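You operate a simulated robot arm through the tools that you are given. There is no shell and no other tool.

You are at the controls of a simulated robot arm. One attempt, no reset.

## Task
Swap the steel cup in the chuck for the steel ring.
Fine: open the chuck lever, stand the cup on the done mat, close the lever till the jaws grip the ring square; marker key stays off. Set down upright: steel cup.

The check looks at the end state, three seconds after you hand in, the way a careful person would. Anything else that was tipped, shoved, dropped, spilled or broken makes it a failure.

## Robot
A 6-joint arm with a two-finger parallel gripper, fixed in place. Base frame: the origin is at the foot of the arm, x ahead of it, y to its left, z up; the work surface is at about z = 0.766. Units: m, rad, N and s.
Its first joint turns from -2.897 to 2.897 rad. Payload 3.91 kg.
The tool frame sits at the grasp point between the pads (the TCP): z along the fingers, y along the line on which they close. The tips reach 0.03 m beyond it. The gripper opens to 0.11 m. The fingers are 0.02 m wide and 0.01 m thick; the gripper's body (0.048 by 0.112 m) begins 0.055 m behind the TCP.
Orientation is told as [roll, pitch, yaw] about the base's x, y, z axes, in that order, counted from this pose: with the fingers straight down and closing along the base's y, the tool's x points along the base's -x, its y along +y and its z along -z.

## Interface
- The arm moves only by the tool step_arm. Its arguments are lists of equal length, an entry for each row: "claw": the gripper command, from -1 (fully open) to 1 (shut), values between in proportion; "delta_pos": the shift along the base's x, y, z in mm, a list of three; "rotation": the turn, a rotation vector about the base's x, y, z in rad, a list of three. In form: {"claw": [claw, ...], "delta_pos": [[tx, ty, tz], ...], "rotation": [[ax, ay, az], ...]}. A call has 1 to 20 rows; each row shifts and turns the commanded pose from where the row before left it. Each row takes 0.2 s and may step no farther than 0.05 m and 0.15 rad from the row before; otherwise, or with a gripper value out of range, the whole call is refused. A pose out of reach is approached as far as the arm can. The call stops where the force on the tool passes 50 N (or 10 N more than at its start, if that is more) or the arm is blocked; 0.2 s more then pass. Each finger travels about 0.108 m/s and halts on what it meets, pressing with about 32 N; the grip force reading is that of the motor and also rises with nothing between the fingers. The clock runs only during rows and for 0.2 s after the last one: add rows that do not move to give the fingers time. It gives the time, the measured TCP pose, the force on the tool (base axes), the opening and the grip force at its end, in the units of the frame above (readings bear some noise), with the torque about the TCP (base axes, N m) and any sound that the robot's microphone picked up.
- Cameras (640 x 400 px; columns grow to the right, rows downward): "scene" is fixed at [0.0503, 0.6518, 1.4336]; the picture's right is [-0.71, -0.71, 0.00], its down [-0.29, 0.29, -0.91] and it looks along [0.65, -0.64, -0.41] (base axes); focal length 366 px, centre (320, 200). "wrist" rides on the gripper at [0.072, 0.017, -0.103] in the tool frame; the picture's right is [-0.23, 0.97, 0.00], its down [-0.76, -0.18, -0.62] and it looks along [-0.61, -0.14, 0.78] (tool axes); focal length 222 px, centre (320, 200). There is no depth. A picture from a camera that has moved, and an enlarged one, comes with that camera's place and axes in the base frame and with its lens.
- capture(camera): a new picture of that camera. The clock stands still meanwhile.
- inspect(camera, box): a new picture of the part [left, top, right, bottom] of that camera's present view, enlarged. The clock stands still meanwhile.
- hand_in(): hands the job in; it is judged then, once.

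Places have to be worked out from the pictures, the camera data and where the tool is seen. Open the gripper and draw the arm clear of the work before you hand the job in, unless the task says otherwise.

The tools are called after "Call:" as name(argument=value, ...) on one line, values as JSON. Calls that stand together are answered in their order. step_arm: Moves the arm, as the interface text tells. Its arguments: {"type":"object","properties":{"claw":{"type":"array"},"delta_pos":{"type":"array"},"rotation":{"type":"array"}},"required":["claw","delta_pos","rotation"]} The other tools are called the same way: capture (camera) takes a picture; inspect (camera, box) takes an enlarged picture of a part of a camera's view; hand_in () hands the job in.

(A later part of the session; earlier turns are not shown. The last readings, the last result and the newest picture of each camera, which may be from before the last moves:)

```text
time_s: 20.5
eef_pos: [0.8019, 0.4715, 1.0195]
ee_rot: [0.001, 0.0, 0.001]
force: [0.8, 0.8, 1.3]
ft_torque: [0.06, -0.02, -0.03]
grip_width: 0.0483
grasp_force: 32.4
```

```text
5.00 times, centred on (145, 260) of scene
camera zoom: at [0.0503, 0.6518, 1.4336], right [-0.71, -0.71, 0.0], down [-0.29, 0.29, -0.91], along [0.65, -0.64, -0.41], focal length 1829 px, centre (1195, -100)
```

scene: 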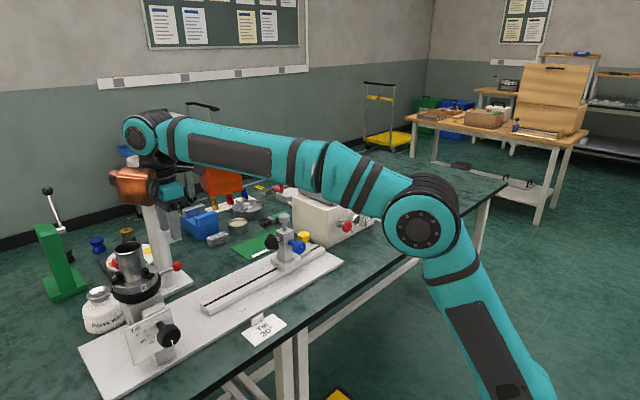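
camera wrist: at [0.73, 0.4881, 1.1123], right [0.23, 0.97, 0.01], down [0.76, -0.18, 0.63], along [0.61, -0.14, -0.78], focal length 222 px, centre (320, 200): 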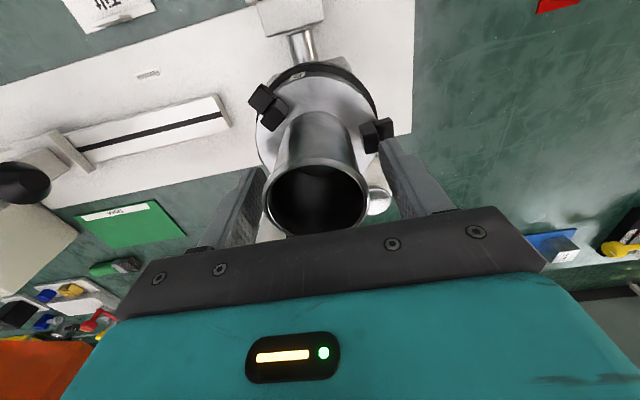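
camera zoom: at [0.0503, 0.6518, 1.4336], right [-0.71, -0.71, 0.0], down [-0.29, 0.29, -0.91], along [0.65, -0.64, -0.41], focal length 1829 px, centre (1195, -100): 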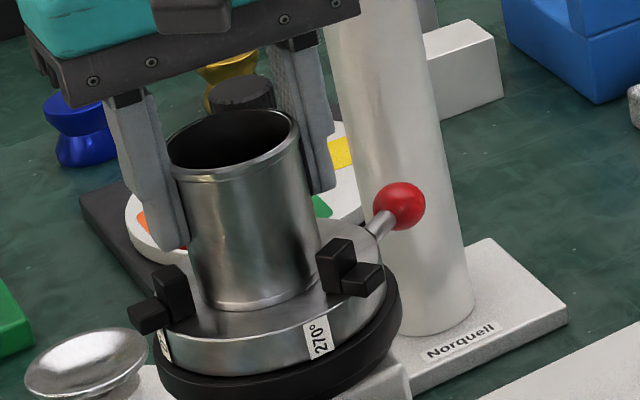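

The cup is gripped at 48 mm width with 32 N and still upright. I lift it straight up.

Call:
step_arm(claw=[0.6, 0.6, 0.6, 0.6, 0.6, 0.6], delta_pos=[[0, 0, 10], [0, 0, 25], [0, 0, 35], [0, 0, 35], [0, 0, 35], [0, 0, 0]], rotation=[[0, 0, 0], [0, 0, 0], [0, 0, 0], [0, 0, 0], [0, 0, 0], [0, 0, 0]])

Call:
inspect(camera="scene", box=[80, 140, 240, 320])

Call:
capture(camera="wrist")

```text
time_s: 21.9
eef_pos: [0.7975, 0.4683, 1.1532]
ee_rot: [0.0, -0.004, 0.0]
force: [-0.7, -0.4, -0.7]
ft_torque: [-0.01, -0.03, -0.01]
grip_width: 0.0484
grasp_force: 32.3
out of reach, approached as far as the arm can: row 5
```

```text
2.22 times, centred on (160, 230) of scene
camera zoom: at [0.0503, 0.6518, 1.4336], right [-0.71, -0.71, 0.0], down [-0.29, 0.29, -0.91], along [0.65, -0.64, -0.41], focal length 813 px, centre (676, 133)
```

zoom: 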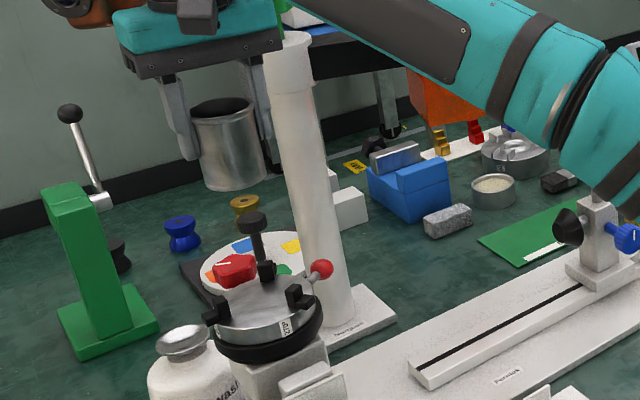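

```text
taken
camera wrist: at [0.7242, 0.4851, 1.256], right [0.23, 0.97, 0.0], down [0.76, -0.18, 0.63], along [0.61, -0.14, -0.78], focal length 222 px, centre (320, 200)
```

wrist: 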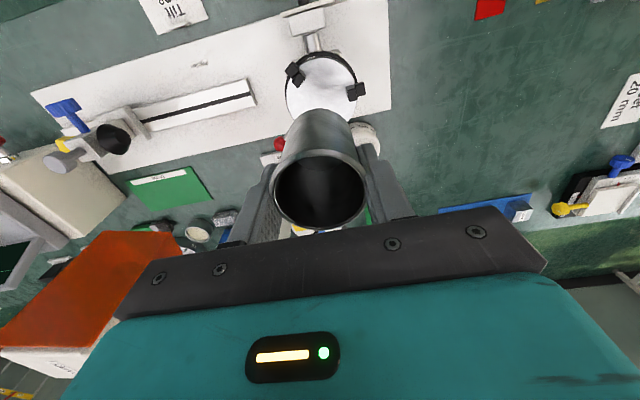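

The cup came out cleanly and hangs level in the fingers; the arm was near its reach limit up there. I carry it back to x ≈ 0.74 (clear of the laser head at x > 0.90) and along -y toward the done mat.

Call:
step_arm(claw=[0.6, 0.6, 0.6, 0.6, 0.6, 0.6, 0.6, 0.6, 0.6, 0.6, 0.6, 0.6, 0.6], delta_pos=[[-31, -35, 0], [-31, -35, 0], [0, -43, 0], [0, -43, 0], [0, -43, 0], [0, -43, 0], [0, -43, 0], [0, -43, 0], [0, -43, 0], [0, -43, 0], [0, -43, 0], [0, -43, 0], [0, 0, 0]], rotation=[[0, 0, 0], [0, 0, 0], [0, 0, 0], [0, 0, 0], [0, 0, 0], [0, 0, 0], [0, 0, 0], [0, 0, 0], [0, 0, 0], [0, 0, 0], [0, 0, 0], [0, 0, 0], [0, 0, 0]])

Call:
capture(camera="wrist")

Call:
capture(camera="scene")

```text
time_s: 24.7
eef_pos: [0.7354, -0.0315, 1.1526]
ee_rot: [0.001, 0.0, -0.001]
force: [0.9, 0.6, -0.7]
ft_torque: [0.0, -0.02, 0.0]
grip_width: 0.0482
grasp_force: 32.0
```

```text
taken
camera wrist: at [0.6626, -0.0147, 1.2554], right [0.23, 0.97, 0.0], down [0.76, -0.18, 0.62], along [0.61, -0.14, -0.78], focal length 222 px, centre (320, 200)
```

wrist: 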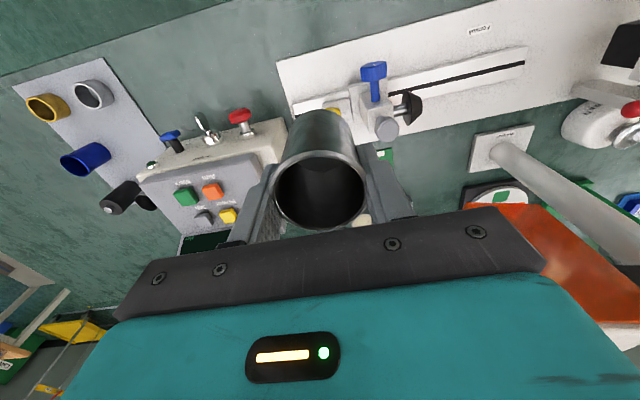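

```text
taken
```

scene: 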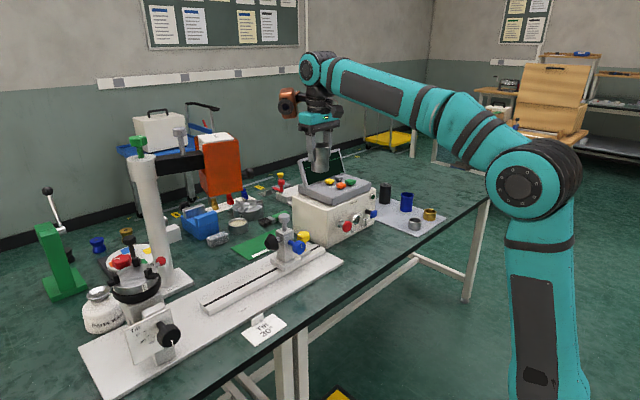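

The cup hangs level. The mat spans about x 0.92–1.03, y −0.095…0.105, between the marker box (y < −0.11) and the laser head (y > 0.115), so I aim for (0.962, 0.0). I go out over the tailstock at height and then down to z 0.95.

Call:
step_arm(claw=[0.6, 0.6, 0.6, 0.6, 0.6, 0.6, 0.6, 0.6, 0.6], delta_pos=[[41, 8, -15], [41, 8, -15], [41, 8, -15], [41, 8, -15], [15.5, 0, -35], [15.5, 0, -35], [15.5, 0, -35], [13.5, 0, -35], [0, 0, 0]], rotation=[[0, 0, 0], [0, 0, 0], [0, 0, 0], [0, 0, 0], [0, 0, 0], [0, 0, 0], [0, 0, 0], [0, 0, 0], [0, 0, 0]])

Call:
capture(camera="wrist")

Call:
capture(camera="scene")

Call:
inspect(camera="scene", box=[180, 140, 340, 270])

```text
time_s: 26.7
eef_pos: [0.9594, -0.0004, 0.9513]
ee_rot: [0.0, -0.001, 0.001]
force: [0.3, 0.1, -1.2]
ft_torque: [-0.03, -0.02, -0.02]
grip_width: 0.0483
grasp_force: 32.0
```

```text
taken
camera wrist: at [0.8863, 0.0171, 1.0551], right [0.23, 0.97, 0.0], down [0.76, -0.18, 0.62], along [0.61, -0.14, -0.78], focal length 222 px, centre (320, 200)
```

wrist: 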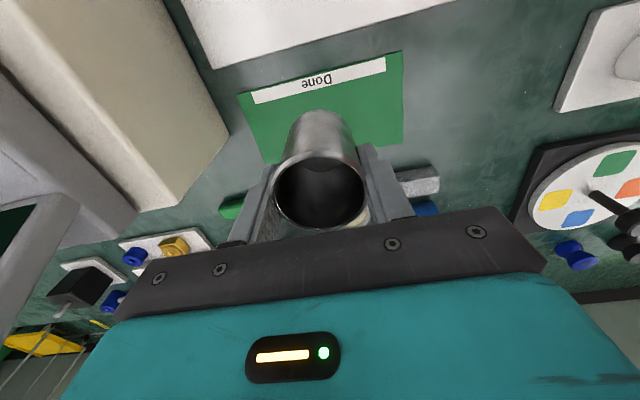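

```text
taken
```

scene: 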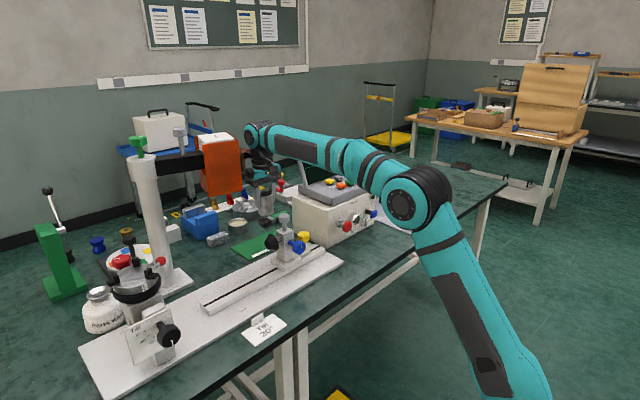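

```text
3.08 times, centred on (260, 205) of scene
camera zoom: at [0.0503, 0.6518, 1.4336], right [-0.71, -0.71, 0.0], down [-0.29, 0.29, -0.91], along [0.65, -0.64, -0.41], focal length 1126 px, centre (505, 185)
```

zoom: 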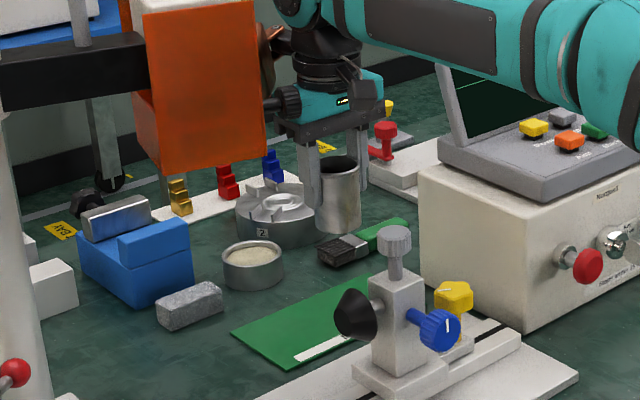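

The mat refines to x 0.928–1.037, y −0.093…0.098. A black knob on the laser head's −y side looks close to the gripper, so I check it before descending.

Call:
inspect(camera="scene", box=[225, 120, 305, 200])

Call:
inspect(camera="wrist", box=[200, 30, 440, 240])

```text
5.00 times, centred on (265, 160) of scene
camera zoom: at [0.0503, 0.6518, 1.4336], right [-0.71, -0.71, 0.0], down [-0.29, 0.29, -0.91], along [0.65, -0.64, -0.41], focal length 1829 px, centre (595, 400)
```

zoom: 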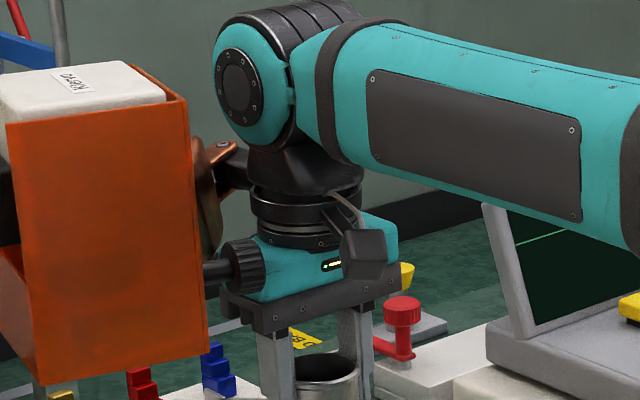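

```text
1.90 times, centred on (320, 135) of wrist
camera zoom: at [0.8863, 0.0171, 1.0551], right [0.23, 0.97, 0.0], down [0.76, -0.18, 0.62], along [0.61, -0.14, -0.78], focal length 423 px, centre (320, 324)
```

zoom: 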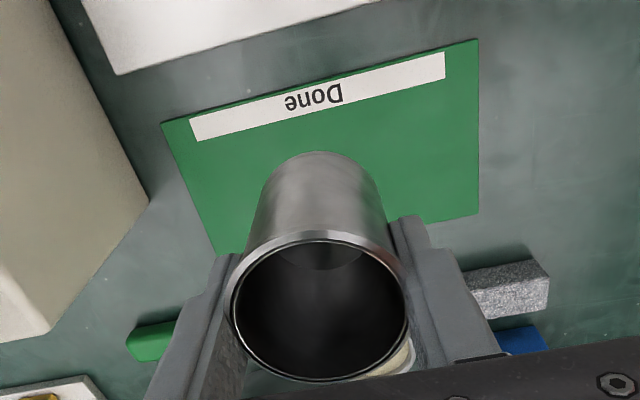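

The knob sits just off the gripper body's +y side (~(0.91, 0.07, 1.06)), so I shift 25 mm to −y (still well on the mat) before descending to just above the mat.

Call:
step_arm(claw=[0.6, 0.6, 0.6, 0.6, 0.6, 0.6, 0.6], delta_pos=[[0, -13, 0], [0, -12, 0], [4, 0, -30], [4, 0, -30], [2, 0, -25], [0, 0, -10], [0, 0, 0]], rotation=[[0, 0, 0], [0, 0, 0], [0, 0, 0], [0, 0, 0], [0, 0, 0], [0, 0, 0], [0, 0, 0]])

Call:
inspect(camera="wrist", box=[200, 30, 440, 240])

Call:
inspect(camera="scene", box=[200, 130, 330, 270])

```text
time_s: 28.3
eef_pos: [0.9686, -0.0237, 0.8576]
ee_rot: [-0.001, 0.0, 0.001]
force: [0.6, -0.2, -0.8]
ft_torque: [0.04, -0.03, 0.02]
grip_width: 0.0484
grasp_force: 32.0
```

```text
1.90 times, centred on (320, 135) of wrist
camera zoom: at [0.8967, -0.007, 0.9597], right [0.23, 0.97, 0.0], down [0.76, -0.18, 0.62], along [0.61, -0.14, -0.78], focal length 423 px, centre (320, 324)
```

zoom: 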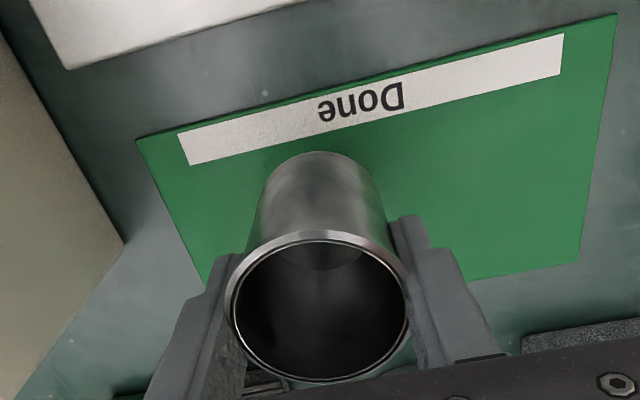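

```text
2.86 times, centred on (265, 200) of scene
camera zoom: at [0.0503, 0.6518, 1.4336], right [-0.71, -0.71, 0.0], down [-0.29, 0.29, -0.91], along [0.65, -0.64, -0.41], focal length 1045 px, centre (477, 200)
```

zoom: 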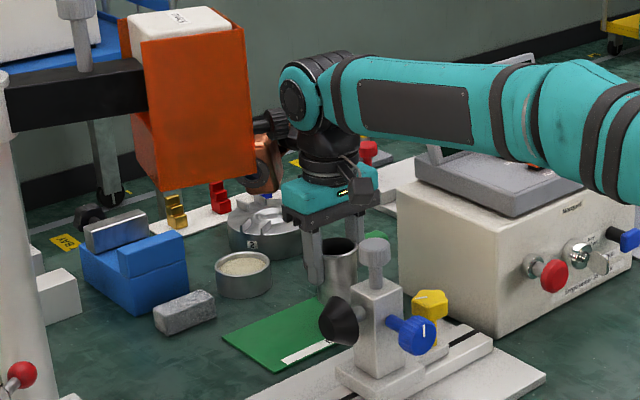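

The cup is just over the mat, fully inside its outline. I lower in 2 mm steps feeling for contact.

Call:
step_arm(claw=[0.6, 0.6, 0.6, 0.6, 0.6], delta_pos=[[0, 0, -2.5], [0, 0, -2], [0, 0, -2], [0, 0, -2], [0, 0, 0]], rotation=[[0, 0, 0], [0, 0, 0], [0, 0, 0], [0, 0, 0], [0, 0, 0]])

Call:
inspect(camera="scene", box=[250, 190, 320, 250])

```text
time_s: 29.5
eef_pos: [0.9695, -0.0251, 0.8489]
ee_rot: [-0.001, 0.0, 0.0]
force: [0.8, -0.6, -2.1]
ft_torque: [0.0, 0.03, 0.03]
grip_width: 0.0485
grasp_force: 32.2
```

```text
6.67 times, centred on (285, 220) of scene
camera zoom: at [0.0503, 0.6518, 1.4336], right [-0.71, -0.71, 0.0], down [-0.29, 0.29, -0.91], along [0.65, -0.64, -0.41], focal length 2439 px, centre (553, 67)
```

zoom: 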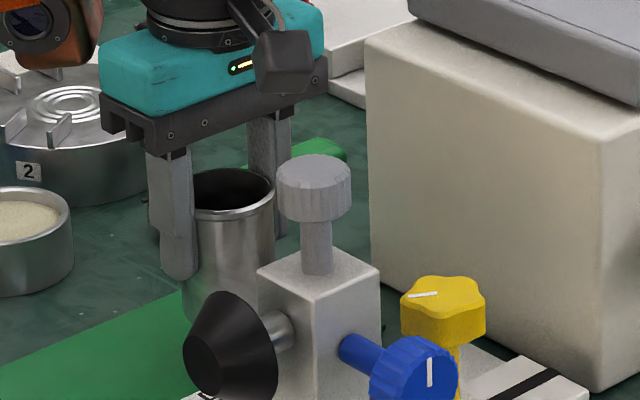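

No contact yet at TCP z 0.849 (force only −2 N noise). I keep lowering in 1.5–2 mm steps.

Call:
step_arm(claw=[0.6, 0.6, 0.6, 0.6], delta_pos=[[0, 0, -1.5], [0, 0, -1.5], [0, 0, -1.5], [0, 0, 0]], rotation=[[0, 0, 0], [0, 0, 0], [0, 0, 0], [0, 0, 0]])

```text
time_s: 30.5
eef_pos: [0.9691, -0.0246, 0.844]
ee_rot: [-0.001, 0.0, 0.0]
force: [0.4, -0.4, -1.6]
ft_torque: [-0.01, -0.01, 0.0]
grip_width: 0.0484
grasp_force: 31.7
```

Still free at z 0.844. I continue in small steps.

Call:
step_arm(claw=[0.6, 0.6, 0.6], delta_pos=[[0, 0, -1.5], [0, 0, -1.5], [0, 0, 0]], rotation=[[0, 0, 0], [0, 0, 0], [0, 0, 0]])

```text
time_s: 31.3
eef_pos: [0.9687, -0.0251, 0.8416]
ee_rot: [0.0, 0.0, -0.002]
force: [0.3, 0.2, -1.2]
ft_torque: [0.01, 0.05, -0.02]
grip_width: 0.0482
grasp_force: 32.1
```

Call:
step_arm(claw=[0.6, 0.6, 0.6], delta_pos=[[0, 0, -1.5], [0, 0, -1.5], [0, 0, 0]], rotation=[[0, 0, 0], [0, 0, 0], [0, 0, 0]])

Call:
inspect(camera="wrist", box=[200, 30, 440, 240])

```text
time_s: 32.1
eef_pos: [0.9696, -0.0246, 0.838]
ee_rot: [0.0, 0.0, 0.001]
force: [0.0, -0.6, -2.5]
ft_torque: [0.0, -0.02, 0.0]
grip_width: 0.0484
grasp_force: 32.0
```

```text
1.90 times, centred on (320, 135) of wrist
camera zoom: at [0.8965, -0.0072, 0.9413], right [0.23, 0.97, 0.0], down [0.76, -0.18, 0.62], along [0.61, -0.14, -0.78], focal length 423 px, centre (320, 324)
```

zoom: 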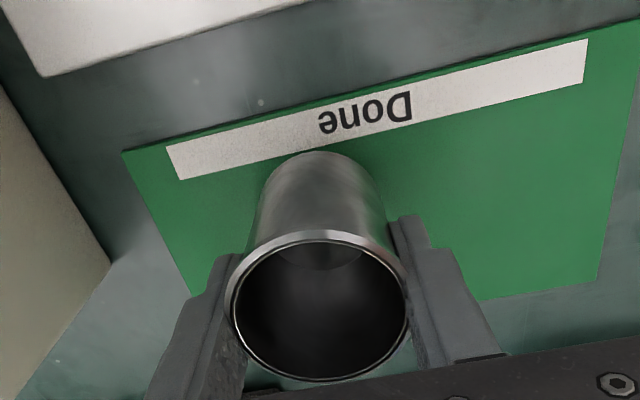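

Still free; the disc face was evidently a little higher than I judged. I continue lowering in 1.5 mm steps.

Call:
step_arm(claw=[0.6, 0.6, 0.6, 0.6], delta_pos=[[0, 0, -1.5], [0, 0, -1.5], [0, 0, -1.5], [0, 0, 0]], rotation=[[0, 0, 0], [0, 0, 0], [0, 0, 0], [0, 0, 0]])

Call:
inspect(camera="scene", box=[250, 190, 320, 250])

```text
time_s: 33.1
eef_pos: [0.9687, -0.0257, 0.8337]
ee_rot: [0.0, 0.0, 0.0]
force: [0.3, 0.6, -1.0]
ft_torque: [-0.02, 0.0, -0.01]
grip_width: 0.0485
grasp_force: 31.8
```

```text
6.67 times, centred on (285, 220) of scene
camera zoom: at [0.0503, 0.6518, 1.4336], right [-0.71, -0.71, 0.0], down [-0.29, 0.29, -0.91], along [0.65, -0.64, -0.41], focal length 2439 px, centre (553, 67)
```

zoom: 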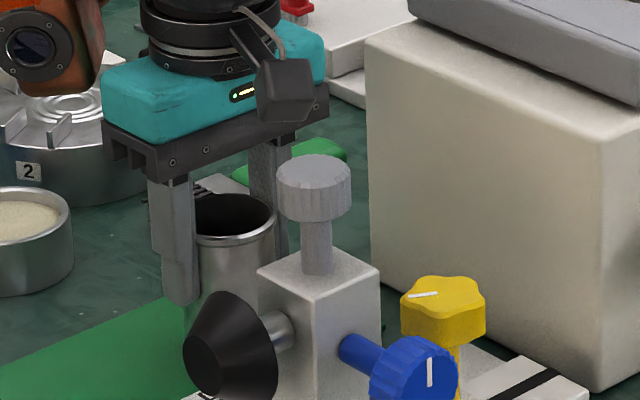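

Call:
step_arm(claw=[0.6, 0.6, 0.6, 0.6], delta_pos=[[0, 0, -1.5], [0, 0, -1.5], [0, 0, -1.5], [0, 0, 0]], rotation=[[0, 0, 0], [0, 0, 0], [0, 0, 0], [0, 0, 0]])

```text
time_s: 34.1
eef_pos: [0.9689, -0.0248, 0.8279]
ee_rot: [0.0, 0.0, -0.002]
force: [0.4, 0.9, -1.7]
ft_torque: [0.03, 0.01, -0.03]
grip_width: 0.0484
grasp_force: 32.0
```

Call:
step_arm(claw=[0.6, 0.6, 0.6, 0.6], delta_pos=[[0, 0, -1.5], [0, 0, -1.5], [0, 0, -1.5], [0, 0, 0]], rotation=[[0, 0, 0], [0, 0, 0], [0, 0, 0], [0, 0, 0]])

Call:
inspect(camera="wrist", box=[200, 30, 440, 240])

Call:
inspect(camera="scene", box=[250, 190, 320, 250])

```text
time_s: 35.1
eef_pos: [0.9702, -0.0248, 0.8241]
ee_rot: [0.0, 0.0, 0.001]
force: [0.3, -0.3, -2.3]
ft_torque: [-0.01, 0.01, 0.01]
grip_width: 0.0483
grasp_force: 32.4
```

```text
1.90 times, centred on (320, 135) of wrist
camera zoom: at [0.8966, -0.007, 0.9275], right [0.23, 0.97, 0.0], down [0.76, -0.18, 0.62], along [0.61, -0.14, -0.78], focal length 423 px, centre (320, 324)
```

zoom: 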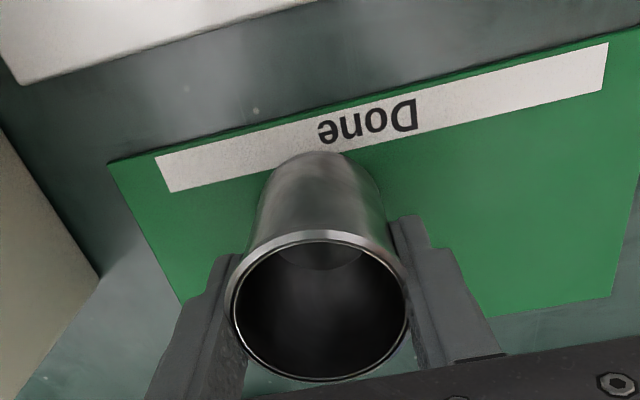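

```text
6.67 times, centred on (285, 220) of scene
camera zoom: at [0.0503, 0.6518, 1.4336], right [-0.71, -0.71, 0.0], down [-0.29, 0.29, -0.91], along [0.65, -0.64, -0.41], focal length 2439 px, centre (553, 67)
```

zoom: 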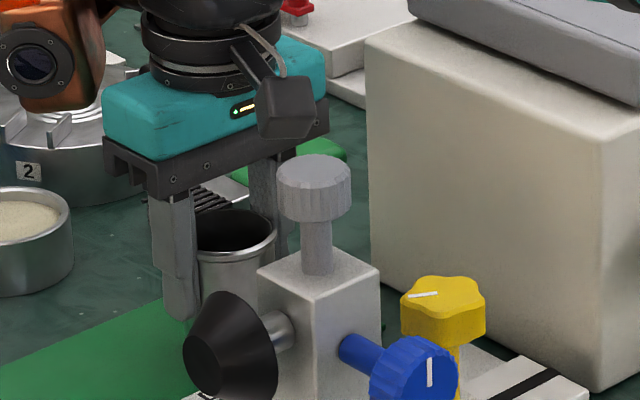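

Still free of contact at z 0.824. I continue the slow lowering, watching the z force.

Call:
step_arm(claw=[0.6, 0.6, 0.6, 0.6], delta_pos=[[0, 0, -1.5], [0, 0, -1.5], [0, 0, -1], [0, 0, 0]], rotation=[[0, 0, 0], [0, 0, 0], [0, 0, 0], [0, 0, 0]])

```text
time_s: 36.1
eef_pos: [0.9694, -0.0243, 0.8235]
ee_rot: [-0.001, -0.001, 0.001]
force: [3.8, 1.1, 19.0]
ft_torque: [0.18, 0.04, 0.05]
grip_width: 0.0483
grasp_force: 31.9
```

Contact at TCP z ≈ 0.8235 with 19 N: the cup stands on the mat (so the chuck disc face is at z ≈ 0.964). I ease off the load and open the fingers.

Call:
step_arm(claw=[0.6, 0.6, 0.3, 0.0, -0.4, -0.4], delta_pos=[[0, 0, 1.5], [0, 0, 1], [0, 0, 0], [0, 0, 0], [0, 0, 0], [0, 0, 0]], rotation=[[0, 0, 0], [0, 0, 0], [0, 0, 0], [0, 0, 0], [0, 0, 0], [0, 0, 0]])

Call:
inspect(camera="wrist", box=[200, 30, 440, 240])

Call:
inspect(camera="scene", box=[250, 190, 320, 250])

```text
time_s: 37.5
eef_pos: [0.9699, -0.0249, 0.8232]
ee_rot: [0.002, 0.001, -0.001]
force: [-0.3, -0.5, -0.7]
ft_torque: [0.0, 0.01, -0.04]
grip_width: 0.077
grasp_force: 0.0
```

```text
1.90 times, centred on (320, 135) of wrist
camera zoom: at [0.8963, -0.0075, 0.9263], right [0.23, 0.97, 0.0], down [0.76, -0.18, 0.62], along [0.61, -0.14, -0.78], focal length 423 px, centre (320, 324)
```

zoom: 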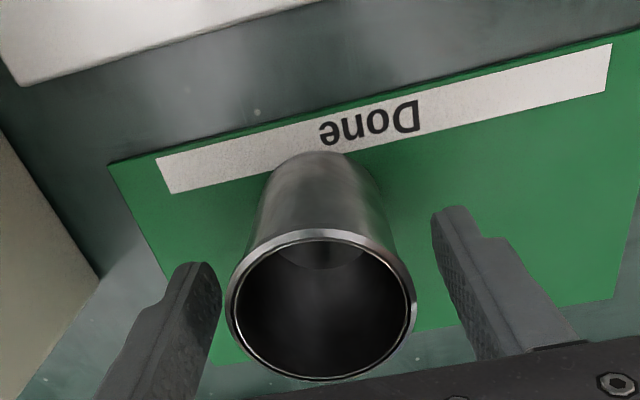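

```text
6.67 times, centred on (285, 220) of scene
camera zoom: at [0.0503, 0.6518, 1.4336], right [-0.71, -0.71, 0.0], down [-0.29, 0.29, -0.91], along [0.65, -0.64, -0.41], focal length 2439 px, centre (553, 67)
```

zoom: 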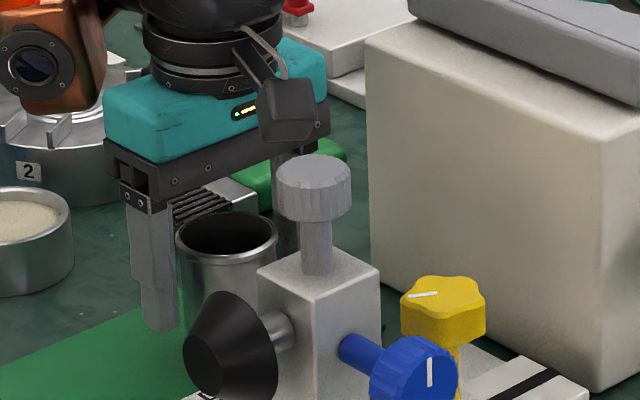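

The cup stands alone on the done mat. I lift straight up clear of it, then travel at z ≈ 1.07 toward the parts mat to look at the steel ring.

Call:
step_arm(claw=[-0.4, -0.4, -0.4, -0.4, -0.4, -0.4, -0.4, -0.4, -0.4, -0.4, -0.4, -0.4, -0.4, -0.4, -0.4, -0.4, -0.4, -0.4, -0.4, -0.4], delta_pos=[[0, 0, 20], [0, 0, 45], [0, 0, 45], [0, 0, 45], [0, 0, 45], [0, 0, 45], [-45, -15, 0], [-45, -15, 0], [-45, -15, 0], [-45, -15, 0], [-45, -15, 0], [-20, -42, 0], [-20, -42, 0], [-20, -42, 0], [-20, -42, 0], [-20, -42, 0], [0, -42, 0], [0, -42, 0], [0, -42, 0], [0, 0, 0]], rotation=[[0, 0, 0], [0, 0, 0], [0, 0, 0], [0, 0, 0], [0, 0, 0], [0, 0, 0], [0, 0, 0], [0, 0, 0], [0, 0, 0], [0, 0, 0], [0, 0, 0], [0, 0, 0], [0, 0, 0], [0, 0, 0], [0, 0, 0], [0, 0, 0], [0, 0, 0], [0, 0, 0], [0, 0, 0], [0, 0, 0]])

Call:
capture(camera="wrist")

Call:
capture(camera="scene")

Call:
inspect(camera="scene", box=[200, 170, 340, 280])

```text
time_s: 41.7
eef_pos: [0.6451, -0.4381, 1.068]
ee_rot: [0.0, 0.001, 0.001]
force: [-0.3, -0.9, -0.3]
ft_torque: [0.02, 0.0, 0.02]
grip_width: 0.077
grasp_force: 0.1
```

```text
taken
camera wrist: at [0.5722, -0.419, 1.1711], right [0.23, 0.97, 0.0], down [0.76, -0.18, 0.62], along [0.61, -0.14, -0.78], focal length 222 px, centre (320, 200)
```

wrist: 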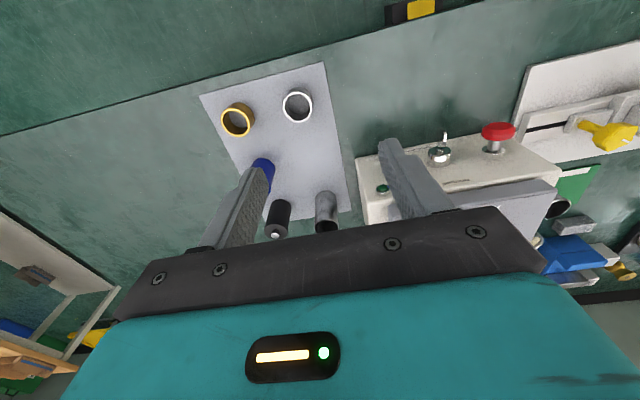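

```text
taken
```

scene: 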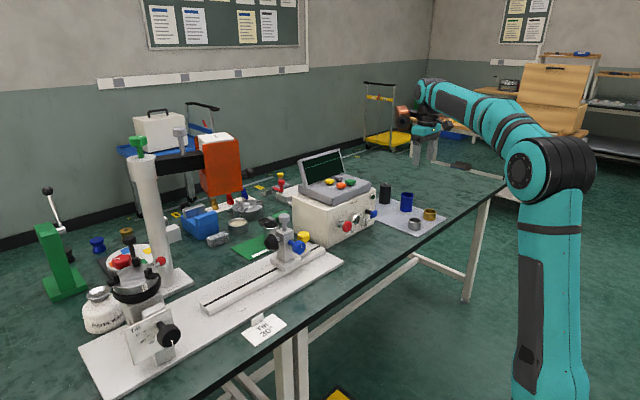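

```text
3.64 times, centred on (270, 225) of scene
camera zoom: at [0.0503, 0.6518, 1.4336], right [-0.71, -0.71, 0.0], down [-0.29, 0.29, -0.91], along [0.65, -0.64, -0.41], focal length 1330 px, centre (502, 109)
```

zoom: 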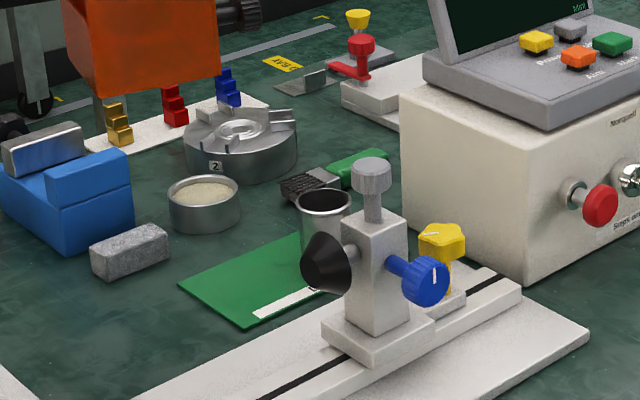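

The cup is standing upright on the done mat. Now I enlarge the parts mat to identify the steel ring and its surroundings.

Call:
inspect(camera="wrist", box=[190, 50, 370, 250])

Call:
inspect(camera="wrist", box=[270, 75, 330, 135])

Call:
inspect(camera="scene", box=[370, 175, 450, 245])

```text
2.00 times, centred on (280, 150) of wrist
camera zoom: at [0.5722, -0.419, 1.1711], right [0.23, 0.97, 0.0], down [0.76, -0.18, 0.62], along [0.61, -0.14, -0.78], focal length 444 px, centre (400, 300)
```

zoom: 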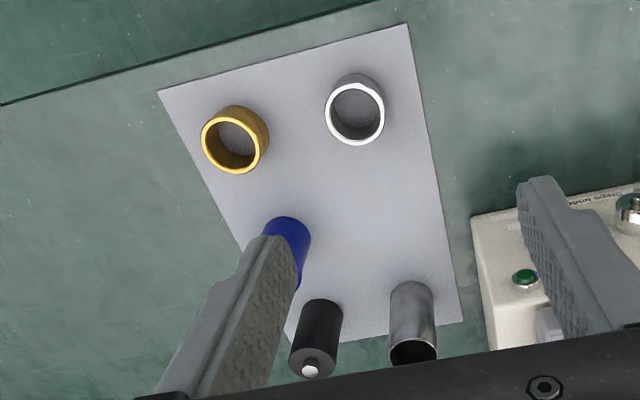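

```text
6.67 times, centred on (300, 105) of wrist
camera zoom: at [0.5722, -0.419, 1.1711], right [0.23, 0.97, 0.0], down [0.76, -0.18, 0.62], along [0.61, -0.14, -0.78], focal length 1481 px, centre (453, 833)
```

zoom: 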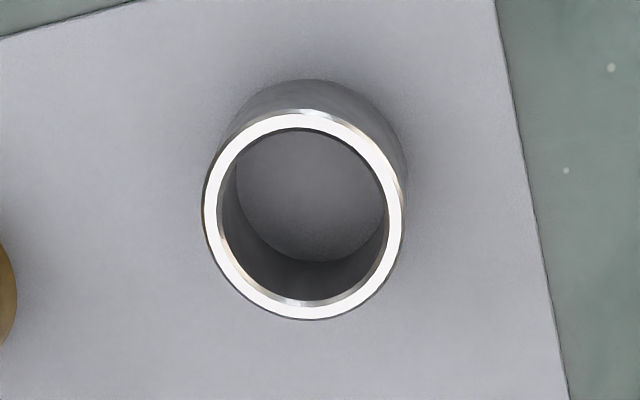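

```text
5.71 times, centred on (410, 210) of scene
camera zoom: at [0.0503, 0.6518, 1.4336], right [-0.71, -0.71, 0.0], down [-0.29, 0.29, -0.91], along [0.65, -0.64, -0.41], focal length 2091 px, centre (-194, 143)
```

zoom: 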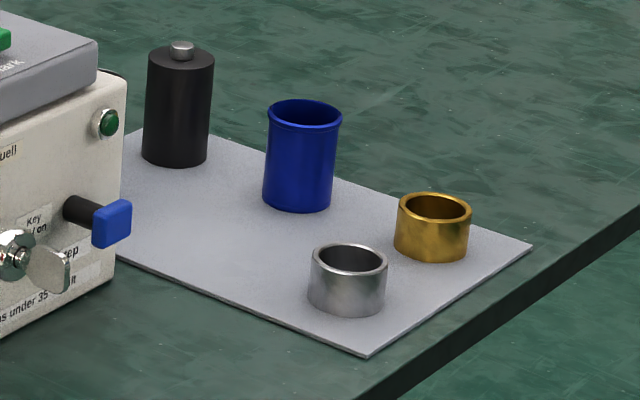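

The steel ring is at about (0.668, −0.479), OD ≈ 48 mm, height ≈ 30 mm, top at z ≈ 0.798; the gold ring is 106 mm away in −y, so a y-closing grasp has room. I descend above it and look before the last part.

Call:
step_arm(claw=[-0.4, -0.4, -0.4, -0.4, -0.4, -0.4, -0.4], delta_pos=[[23, -41, 0], [0, 0, -45], [0, 0, -45], [0, 0, -45], [0, 0, -45], [0, 0, -40], [0, 0, 0]], rotation=[[0, 0, 0], [0, 0, 0], [0, 0, 0], [0, 0, 0], [0, 0, 0], [0, 0, 0], [0, 0, 0]])

Call:
capture(camera="wrist")

Call:
inspect(camera="scene", box=[370, 155, 450, 245])

```text
time_s: 43.3
eef_pos: [0.6681, -0.4783, 0.8482]
ee_rot: [0.0, 0.001, 0.001]
force: [-0.1, 0.9, 0.0]
ft_torque: [0.01, 0.01, 0.01]
grip_width: 0.0772
grasp_force: 0.0
```

```text
taken
camera wrist: at [0.5934, -0.4602, 0.9514], right [0.23, 0.97, 0.0], down [0.76, -0.18, 0.62], along [0.61, -0.14, -0.78], focal length 222 px, centre (320, 200)
```

wrist: 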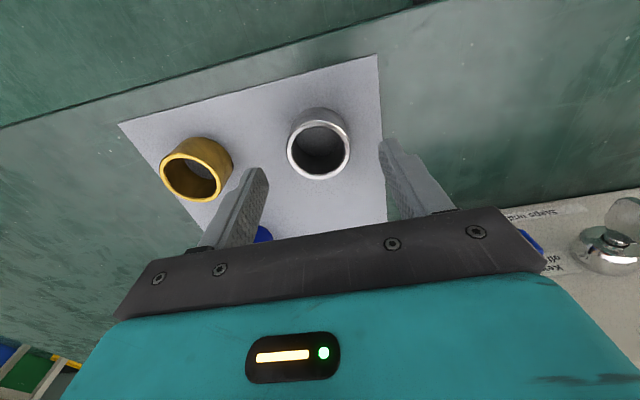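

```text
4.44 times, centred on (410, 200) of scene
camera zoom: at [0.0503, 0.6518, 1.4336], right [-0.71, -0.71, 0.0], down [-0.29, 0.29, -0.91], along [0.65, -0.64, -0.41], focal length 1626 px, centre (-80, 200)
```

zoom: 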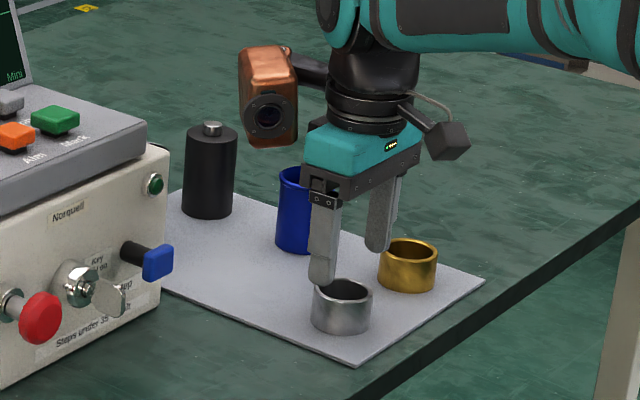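

The ring's top centre projects to (0.666, −0.478), between the fingers. I descend so the tips overlap its top ~11 mm, then close.

Call:
step_arm(claw=[-0.4, -0.4, -0.4, 0.0, 0.3, 0.6, 0.6], delta_pos=[[-1, 0, -15], [0, 0, -15], [0, 0, 0], [0, 0, 0], [0, 0, 0], [0, 0, 0], [0, 0, 0]], rotation=[[0, 0, 0], [0, 0, 0], [0, 0, 0], [0, 0, 0], [0, 0, 0], [0, 0, 0], [0, 0, 0]])

Call:
inspect(camera="wrist", box=[220, 60, 420, 240])

Call:
inspect(camera="scene", box=[370, 175, 450, 245])

```text
time_s: 44.9
eef_pos: [0.6663, -0.4776, 0.8195]
ee_rot: [0.0, -0.001, 0.0]
force: [0.8, 0.7, 0.0]
ft_torque: [0.03, 0.03, 0.02]
grip_width: 0.0479
grasp_force: 32.1
```

```text
2.22 times, centred on (320, 150) of wrist
camera zoom: at [0.5934, -0.4604, 0.9219], right [0.23, 0.97, 0.0], down [0.76, -0.18, 0.62], along [0.61, -0.14, -0.78], focal length 494 px, centre (320, 311)
```

zoom: 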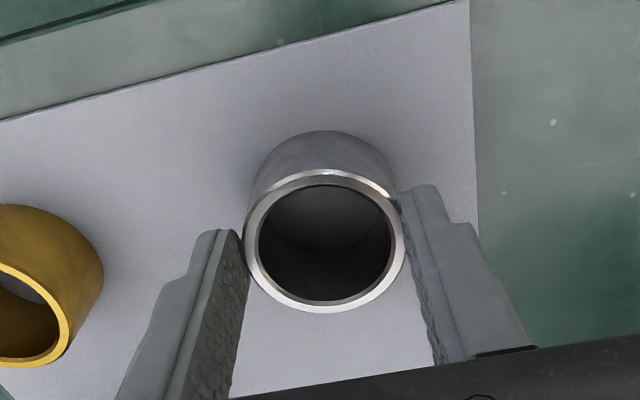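

```text
5.71 times, centred on (410, 210) of scene
camera zoom: at [0.0503, 0.6518, 1.4336], right [-0.71, -0.71, 0.0], down [-0.29, 0.29, -0.91], along [0.65, -0.64, -0.41], focal length 2091 px, centre (-194, 143)
```

zoom: 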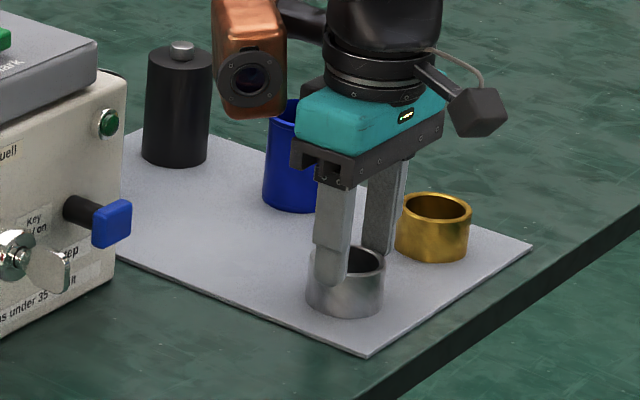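

The ring is gripped at 47.9 mm with 32 N, tips overlapping its top ~8–9 mm. I lift it straight up and check that it hangs level.

Call:
step_arm(claw=[0.6, 0.6, 0.6, 0.6, 0.6, 0.6, 0.6, 0.6, 0.6, 0.6], delta_pos=[[0, 0, 8], [0, 0, 25], [0, 0, 40], [0, 0, 40], [0, 0, 40], [0, 0, 40], [0, 0, 40], [0, 0, 40], [0, 0, 35], [0, 0, 0]], rotation=[[0, 0, 0], [0, 0, 0], [0, 0, 0], [0, 0, 0], [0, 0, 0], [0, 0, 0], [0, 0, 0], [0, 0, 0], [0, 0, 0], [0, 0, 0]])

Call:
inspect(camera="wrist", box=[220, 60, 420, 240])

Call:
inspect(camera="scene", box=[350, 90, 470, 240])

```text
time_s: 47.1
eef_pos: [0.6659, -0.4772, 1.1285]
ee_rot: [0.0, 0.0, 0.001]
force: [0.2, -0.9, -2.2]
ft_torque: [0.01, 0.04, 0.02]
grip_width: 0.0479
grasp_force: 32.3
```

```text
2.22 times, centred on (320, 150) of wrist
camera zoom: at [0.5935, -0.4598, 1.2309], right [0.23, 0.97, 0.0], down [0.76, -0.18, 0.62], along [0.61, -0.14, -0.78], focal length 494 px, centre (320, 311)
```

zoom: 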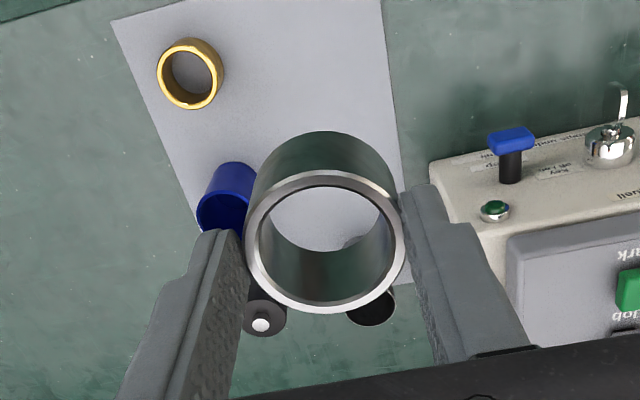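

```text
2.67 times, centred on (410, 165) of scene
camera zoom: at [0.0503, 0.6518, 1.4336], right [-0.71, -0.71, 0.0], down [-0.29, 0.29, -0.91], along [0.65, -0.64, -0.41], focal length 976 px, centre (80, 293)
```

zoom: 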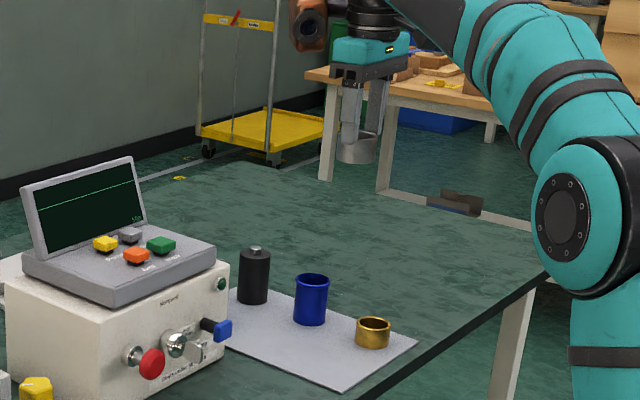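

The ring hangs level. I carry it at z ≈ 1.13 across to the chuck side, keeping x near 0.70 to stay clear of the marker screen and laser head.

Call:
step_arm(claw=[0.6, 0.6, 0.6, 0.6, 0.6, 0.6, 0.6, 0.6, 0.6, 0.6, 0.6, 0.6, 0.6, 0.6, 0.6, 0.6, 0.6, 0.6, 0.6, 0.6], delta_pos=[[3, 25, 0], [3, 43, 0], [3, 43, 0], [3, 43, 0], [3, 43, 0], [3, 43, 0], [3, 43, 0], [3, 43, 0], [3, 43, 0], [3, 43, 0], [3, 43, 0], [3, 43, 0], [3, 43, 0], [3, 43, 0], [3, 43, 0], [3, 43, 0], [3, 43, 0], [3, 43, 0], [3, 43, 0], [3, 25, 0]], rotation=[[0, 0, 0], [0, 0, 0], [0, 0, 0], [0, 0, 0], [0, 0, 0], [0, 0, 0], [0, 0, 0], [0, 0, 0], [0, 0, 0], [0, 0, 0], [0, 0, 0], [0, 0, 0], [0, 0, 0], [0, 0, 0], [0, 0, 0], [0, 0, 0], [0, 0, 0], [0, 0, 0], [0, 0, 0], [0, 0, 0]])

Call:
capture(camera="wrist")

Call:
capture(camera="scene")

```text
time_s: 51.3
eef_pos: [0.7256, 0.3478, 1.126]
ee_rot: [-0.001, 0.0, 0.001]
force: [0.1, -0.2, -1.5]
ft_torque: [0.05, -0.01, 0.0]
grip_width: 0.0477
grasp_force: 32.1
```

```text
taken
camera wrist: at [0.6533, 0.3653, 1.2294], right [0.23, 0.97, 0.0], down [0.76, -0.18, 0.62], along [0.61, -0.14, -0.78], focal length 222 px, centre (320, 200)
```

wrist: 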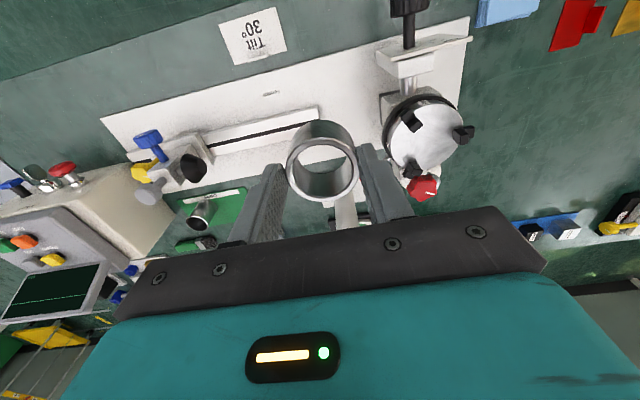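

```text
taken
```

scene: 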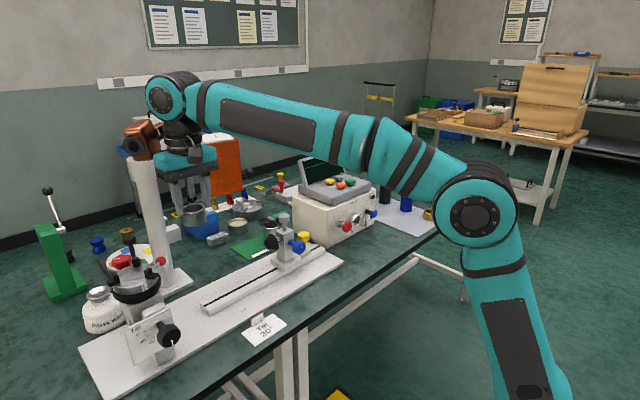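

The empty chuck is in view. I enlarge it to locate its centre and jaws precisely.

Call:
inspect(camera="wrist", box=[370, 60, 490, 210])

Call:
inspect(camera="scene", box=[95, 240, 185, 310])

```text
2.67 times, centred on (430, 135) of wrist
camera zoom: at [0.6533, 0.3653, 1.2294], right [0.23, 0.97, 0.0], down [0.76, -0.18, 0.62], along [0.61, -0.14, -0.78], focal length 592 px, centre (27, 373)
```

zoom: 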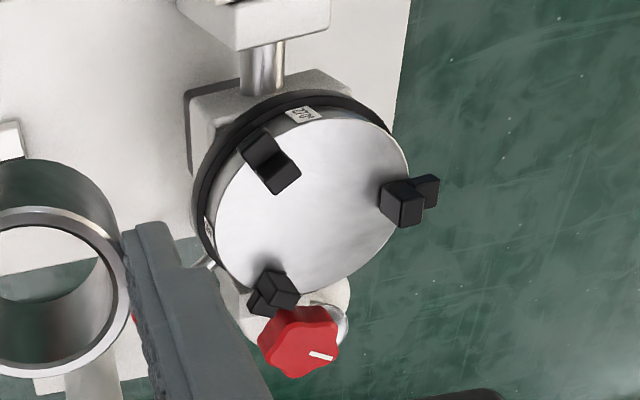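

```text
5.71 times, centred on (140, 275) of scene
camera zoom: at [0.0503, 0.6518, 1.4336], right [-0.71, -0.71, 0.0], down [-0.29, 0.29, -0.91], along [0.65, -0.64, -0.41], focal length 2091 px, centre (1349, -229)
```

zoom: 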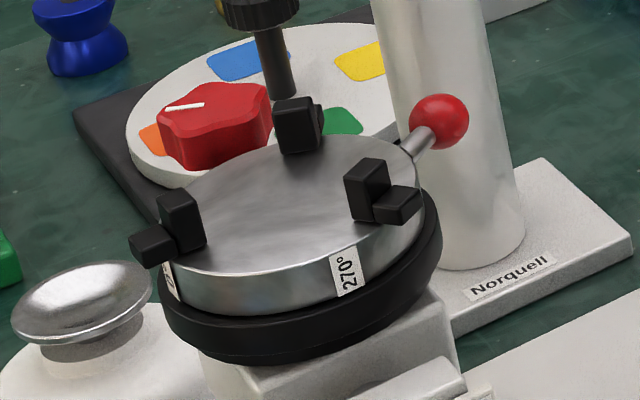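

Combining two wrist views gives the chuck axis at (0.801, 0.472) and the disc face at z ≈ 0.964, jaw tops ≈ 0.980. I turn +30° (so the fingers fall between jaws) and move above the chuck at z ≈ 1.10.

Call:
step_arm(claw=[0.6, 0.6, 0.6, 0.6, 0.6], delta_pos=[[19, 31, -6.5], [19, 31, -6.5], [19, 31, -6.5], [19, 31, -6.5], [0, 0, 0]], rotation=[[0, 0, 0.1309], [0, 0, 0.1309], [0, 0, 0.1309], [0, 0, 0.1309], [0, 0, 0]])

Call:
capture(camera="wrist")

Call:
inspect(camera="scene", box=[80, 180, 200, 310])

```text
time_s: 52.5
eef_pos: [0.8034, 0.4707, 1.1012]
ee_rot: [-0.002, 0.0, 0.525]
force: [0.8, 1.0, -1.2]
ft_torque: [0.0, 0.0, -0.02]
grip_width: 0.0481
grasp_force: 32.1
```

```text
taken
camera wrist: at [0.7313, 0.4511, 1.2033], right [-0.29, 0.96, 0.0], down [0.75, 0.23, 0.62], along [0.6, 0.18, -0.78], focal length 222 px, centre (320, 200)
```

wrist: 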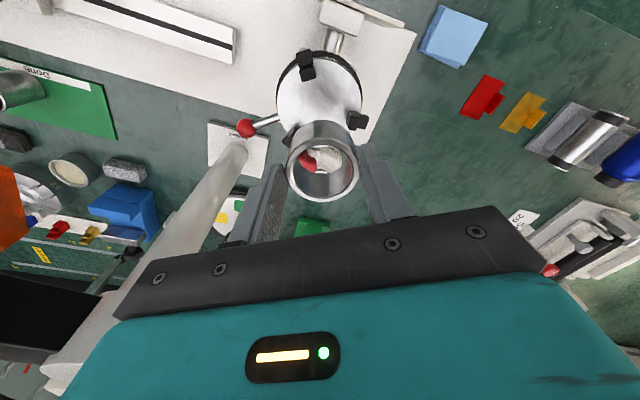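

```text
3.08 times, centred on (140, 245) of scene
camera zoom: at [0.0503, 0.6518, 1.4336], right [-0.71, -0.71, 0.0], down [-0.29, 0.29, -0.91], along [0.65, -0.64, -0.41], focal length 1126 px, centre (874, 62)
```

zoom: 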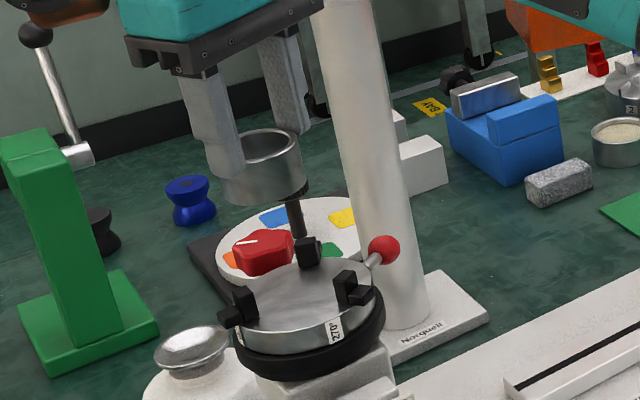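

I enlarge the chuck here to verify the ring's alignment to the jaws before lowering.

Call:
inspect(camera="wrist", box=[250, 30, 390, 220])

```text
2.11 times, centred on (320, 125) of wrist
camera zoom: at [0.7313, 0.4511, 1.2033], right [-0.29, 0.96, 0.0], down [0.75, 0.23, 0.62], along [0.6, 0.18, -0.78], focal length 468 px, centre (320, 358)
```

zoom: 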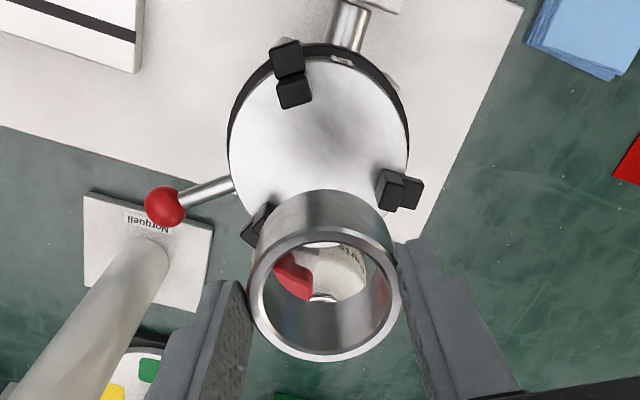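

The disc's projected centre matches the axis at (0.801, 0.472). I trim the position by (−2, +1) mm and lower the ring to ~7 mm above the disc.

Call:
step_arm(claw=[0.6, 0.6, 0.6, 0.6, 0.6], delta_pos=[[-2, 1, -20], [0, 0, -25], [0, 0, -20], [0, 0, -14], [0, 0, 0]], rotation=[[0, 0, 0], [0, 0, 0], [0, 0, 0], [0, 0, 0], [0, 0, 0]])

Call:
inspect(camera="wrist", box=[230, 60, 410, 240])

Call:
inspect(camera="scene", box=[95, 220, 185, 310])

```text
time_s: 53.7
eef_pos: [0.8005, 0.4716, 1.021]
ee_rot: [0.0, 0.001, 0.524]
force: [-0.1, -0.5, -1.7]
ft_torque: [-0.04, 0.02, -0.01]
grip_width: 0.048
grasp_force: 31.6
```

```text
2.22 times, centred on (320, 150) of wrist
camera zoom: at [0.7288, 0.4512, 1.1243], right [-0.29, 0.96, 0.0], down [0.75, 0.23, 0.62], along [0.6, 0.18, -0.78], focal length 494 px, centre (320, 311)
```

zoom: 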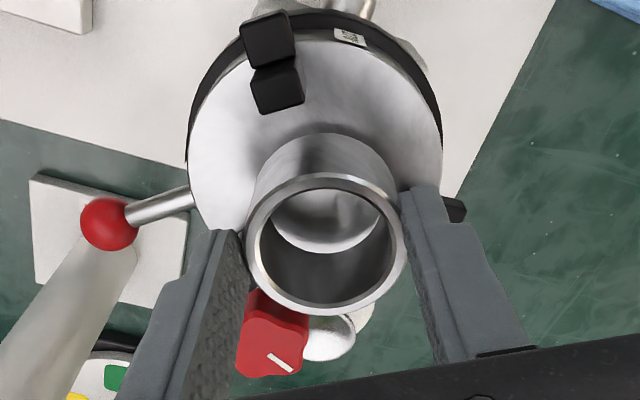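

```text
4.44 times, centred on (140, 265) of scene
camera zoom: at [0.0503, 0.6518, 1.4336], right [-0.71, -0.71, 0.0], down [-0.29, 0.29, -0.91], along [0.65, -0.64, -0.41], focal length 1626 px, centre (1120, -89)
```

zoom: 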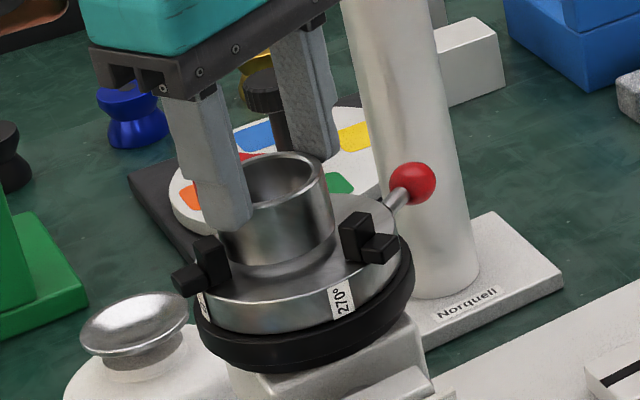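

The ring hangs inside the jaw circle, a few mm above the disc face. I lower it in 1–1.5 mm steps until it touches.

Call:
step_arm(claw=[0.6, 0.6, 0.6, 0.6], delta_pos=[[0.5, 0, -1.5], [0, 0, -1.5], [0, 0, -1.5], [0, 0, 0]], rotation=[[0, 0, 0], [0, 0, 0], [0, 0, 0], [0, 0, 0]])

```text
time_s: 54.7
eef_pos: [0.8012, 0.4727, 1.0181]
ee_rot: [0.001, 0.001, 0.522]
force: [0.5, -0.3, -1.7]
ft_torque: [0.01, 0.05, -0.02]
grip_width: 0.0481
grasp_force: 31.7
```

Call:
step_arm(claw=[0.6, 0.6, 0.6], delta_pos=[[0, 0, -1.2], [0, 0, -1.2], [0, 0, 0]], rotation=[[0, 0, 0], [0, 0, 0], [0, 0, 0]])

```text
time_s: 55.5
eef_pos: [0.801, 0.4731, 1.0149]
ee_rot: [0.0, -0.001, 0.522]
force: [0.0, 0.1, -1.4]
ft_torque: [0.02, 0.01, 0.0]
grip_width: 0.048
grasp_force: 32.4
```

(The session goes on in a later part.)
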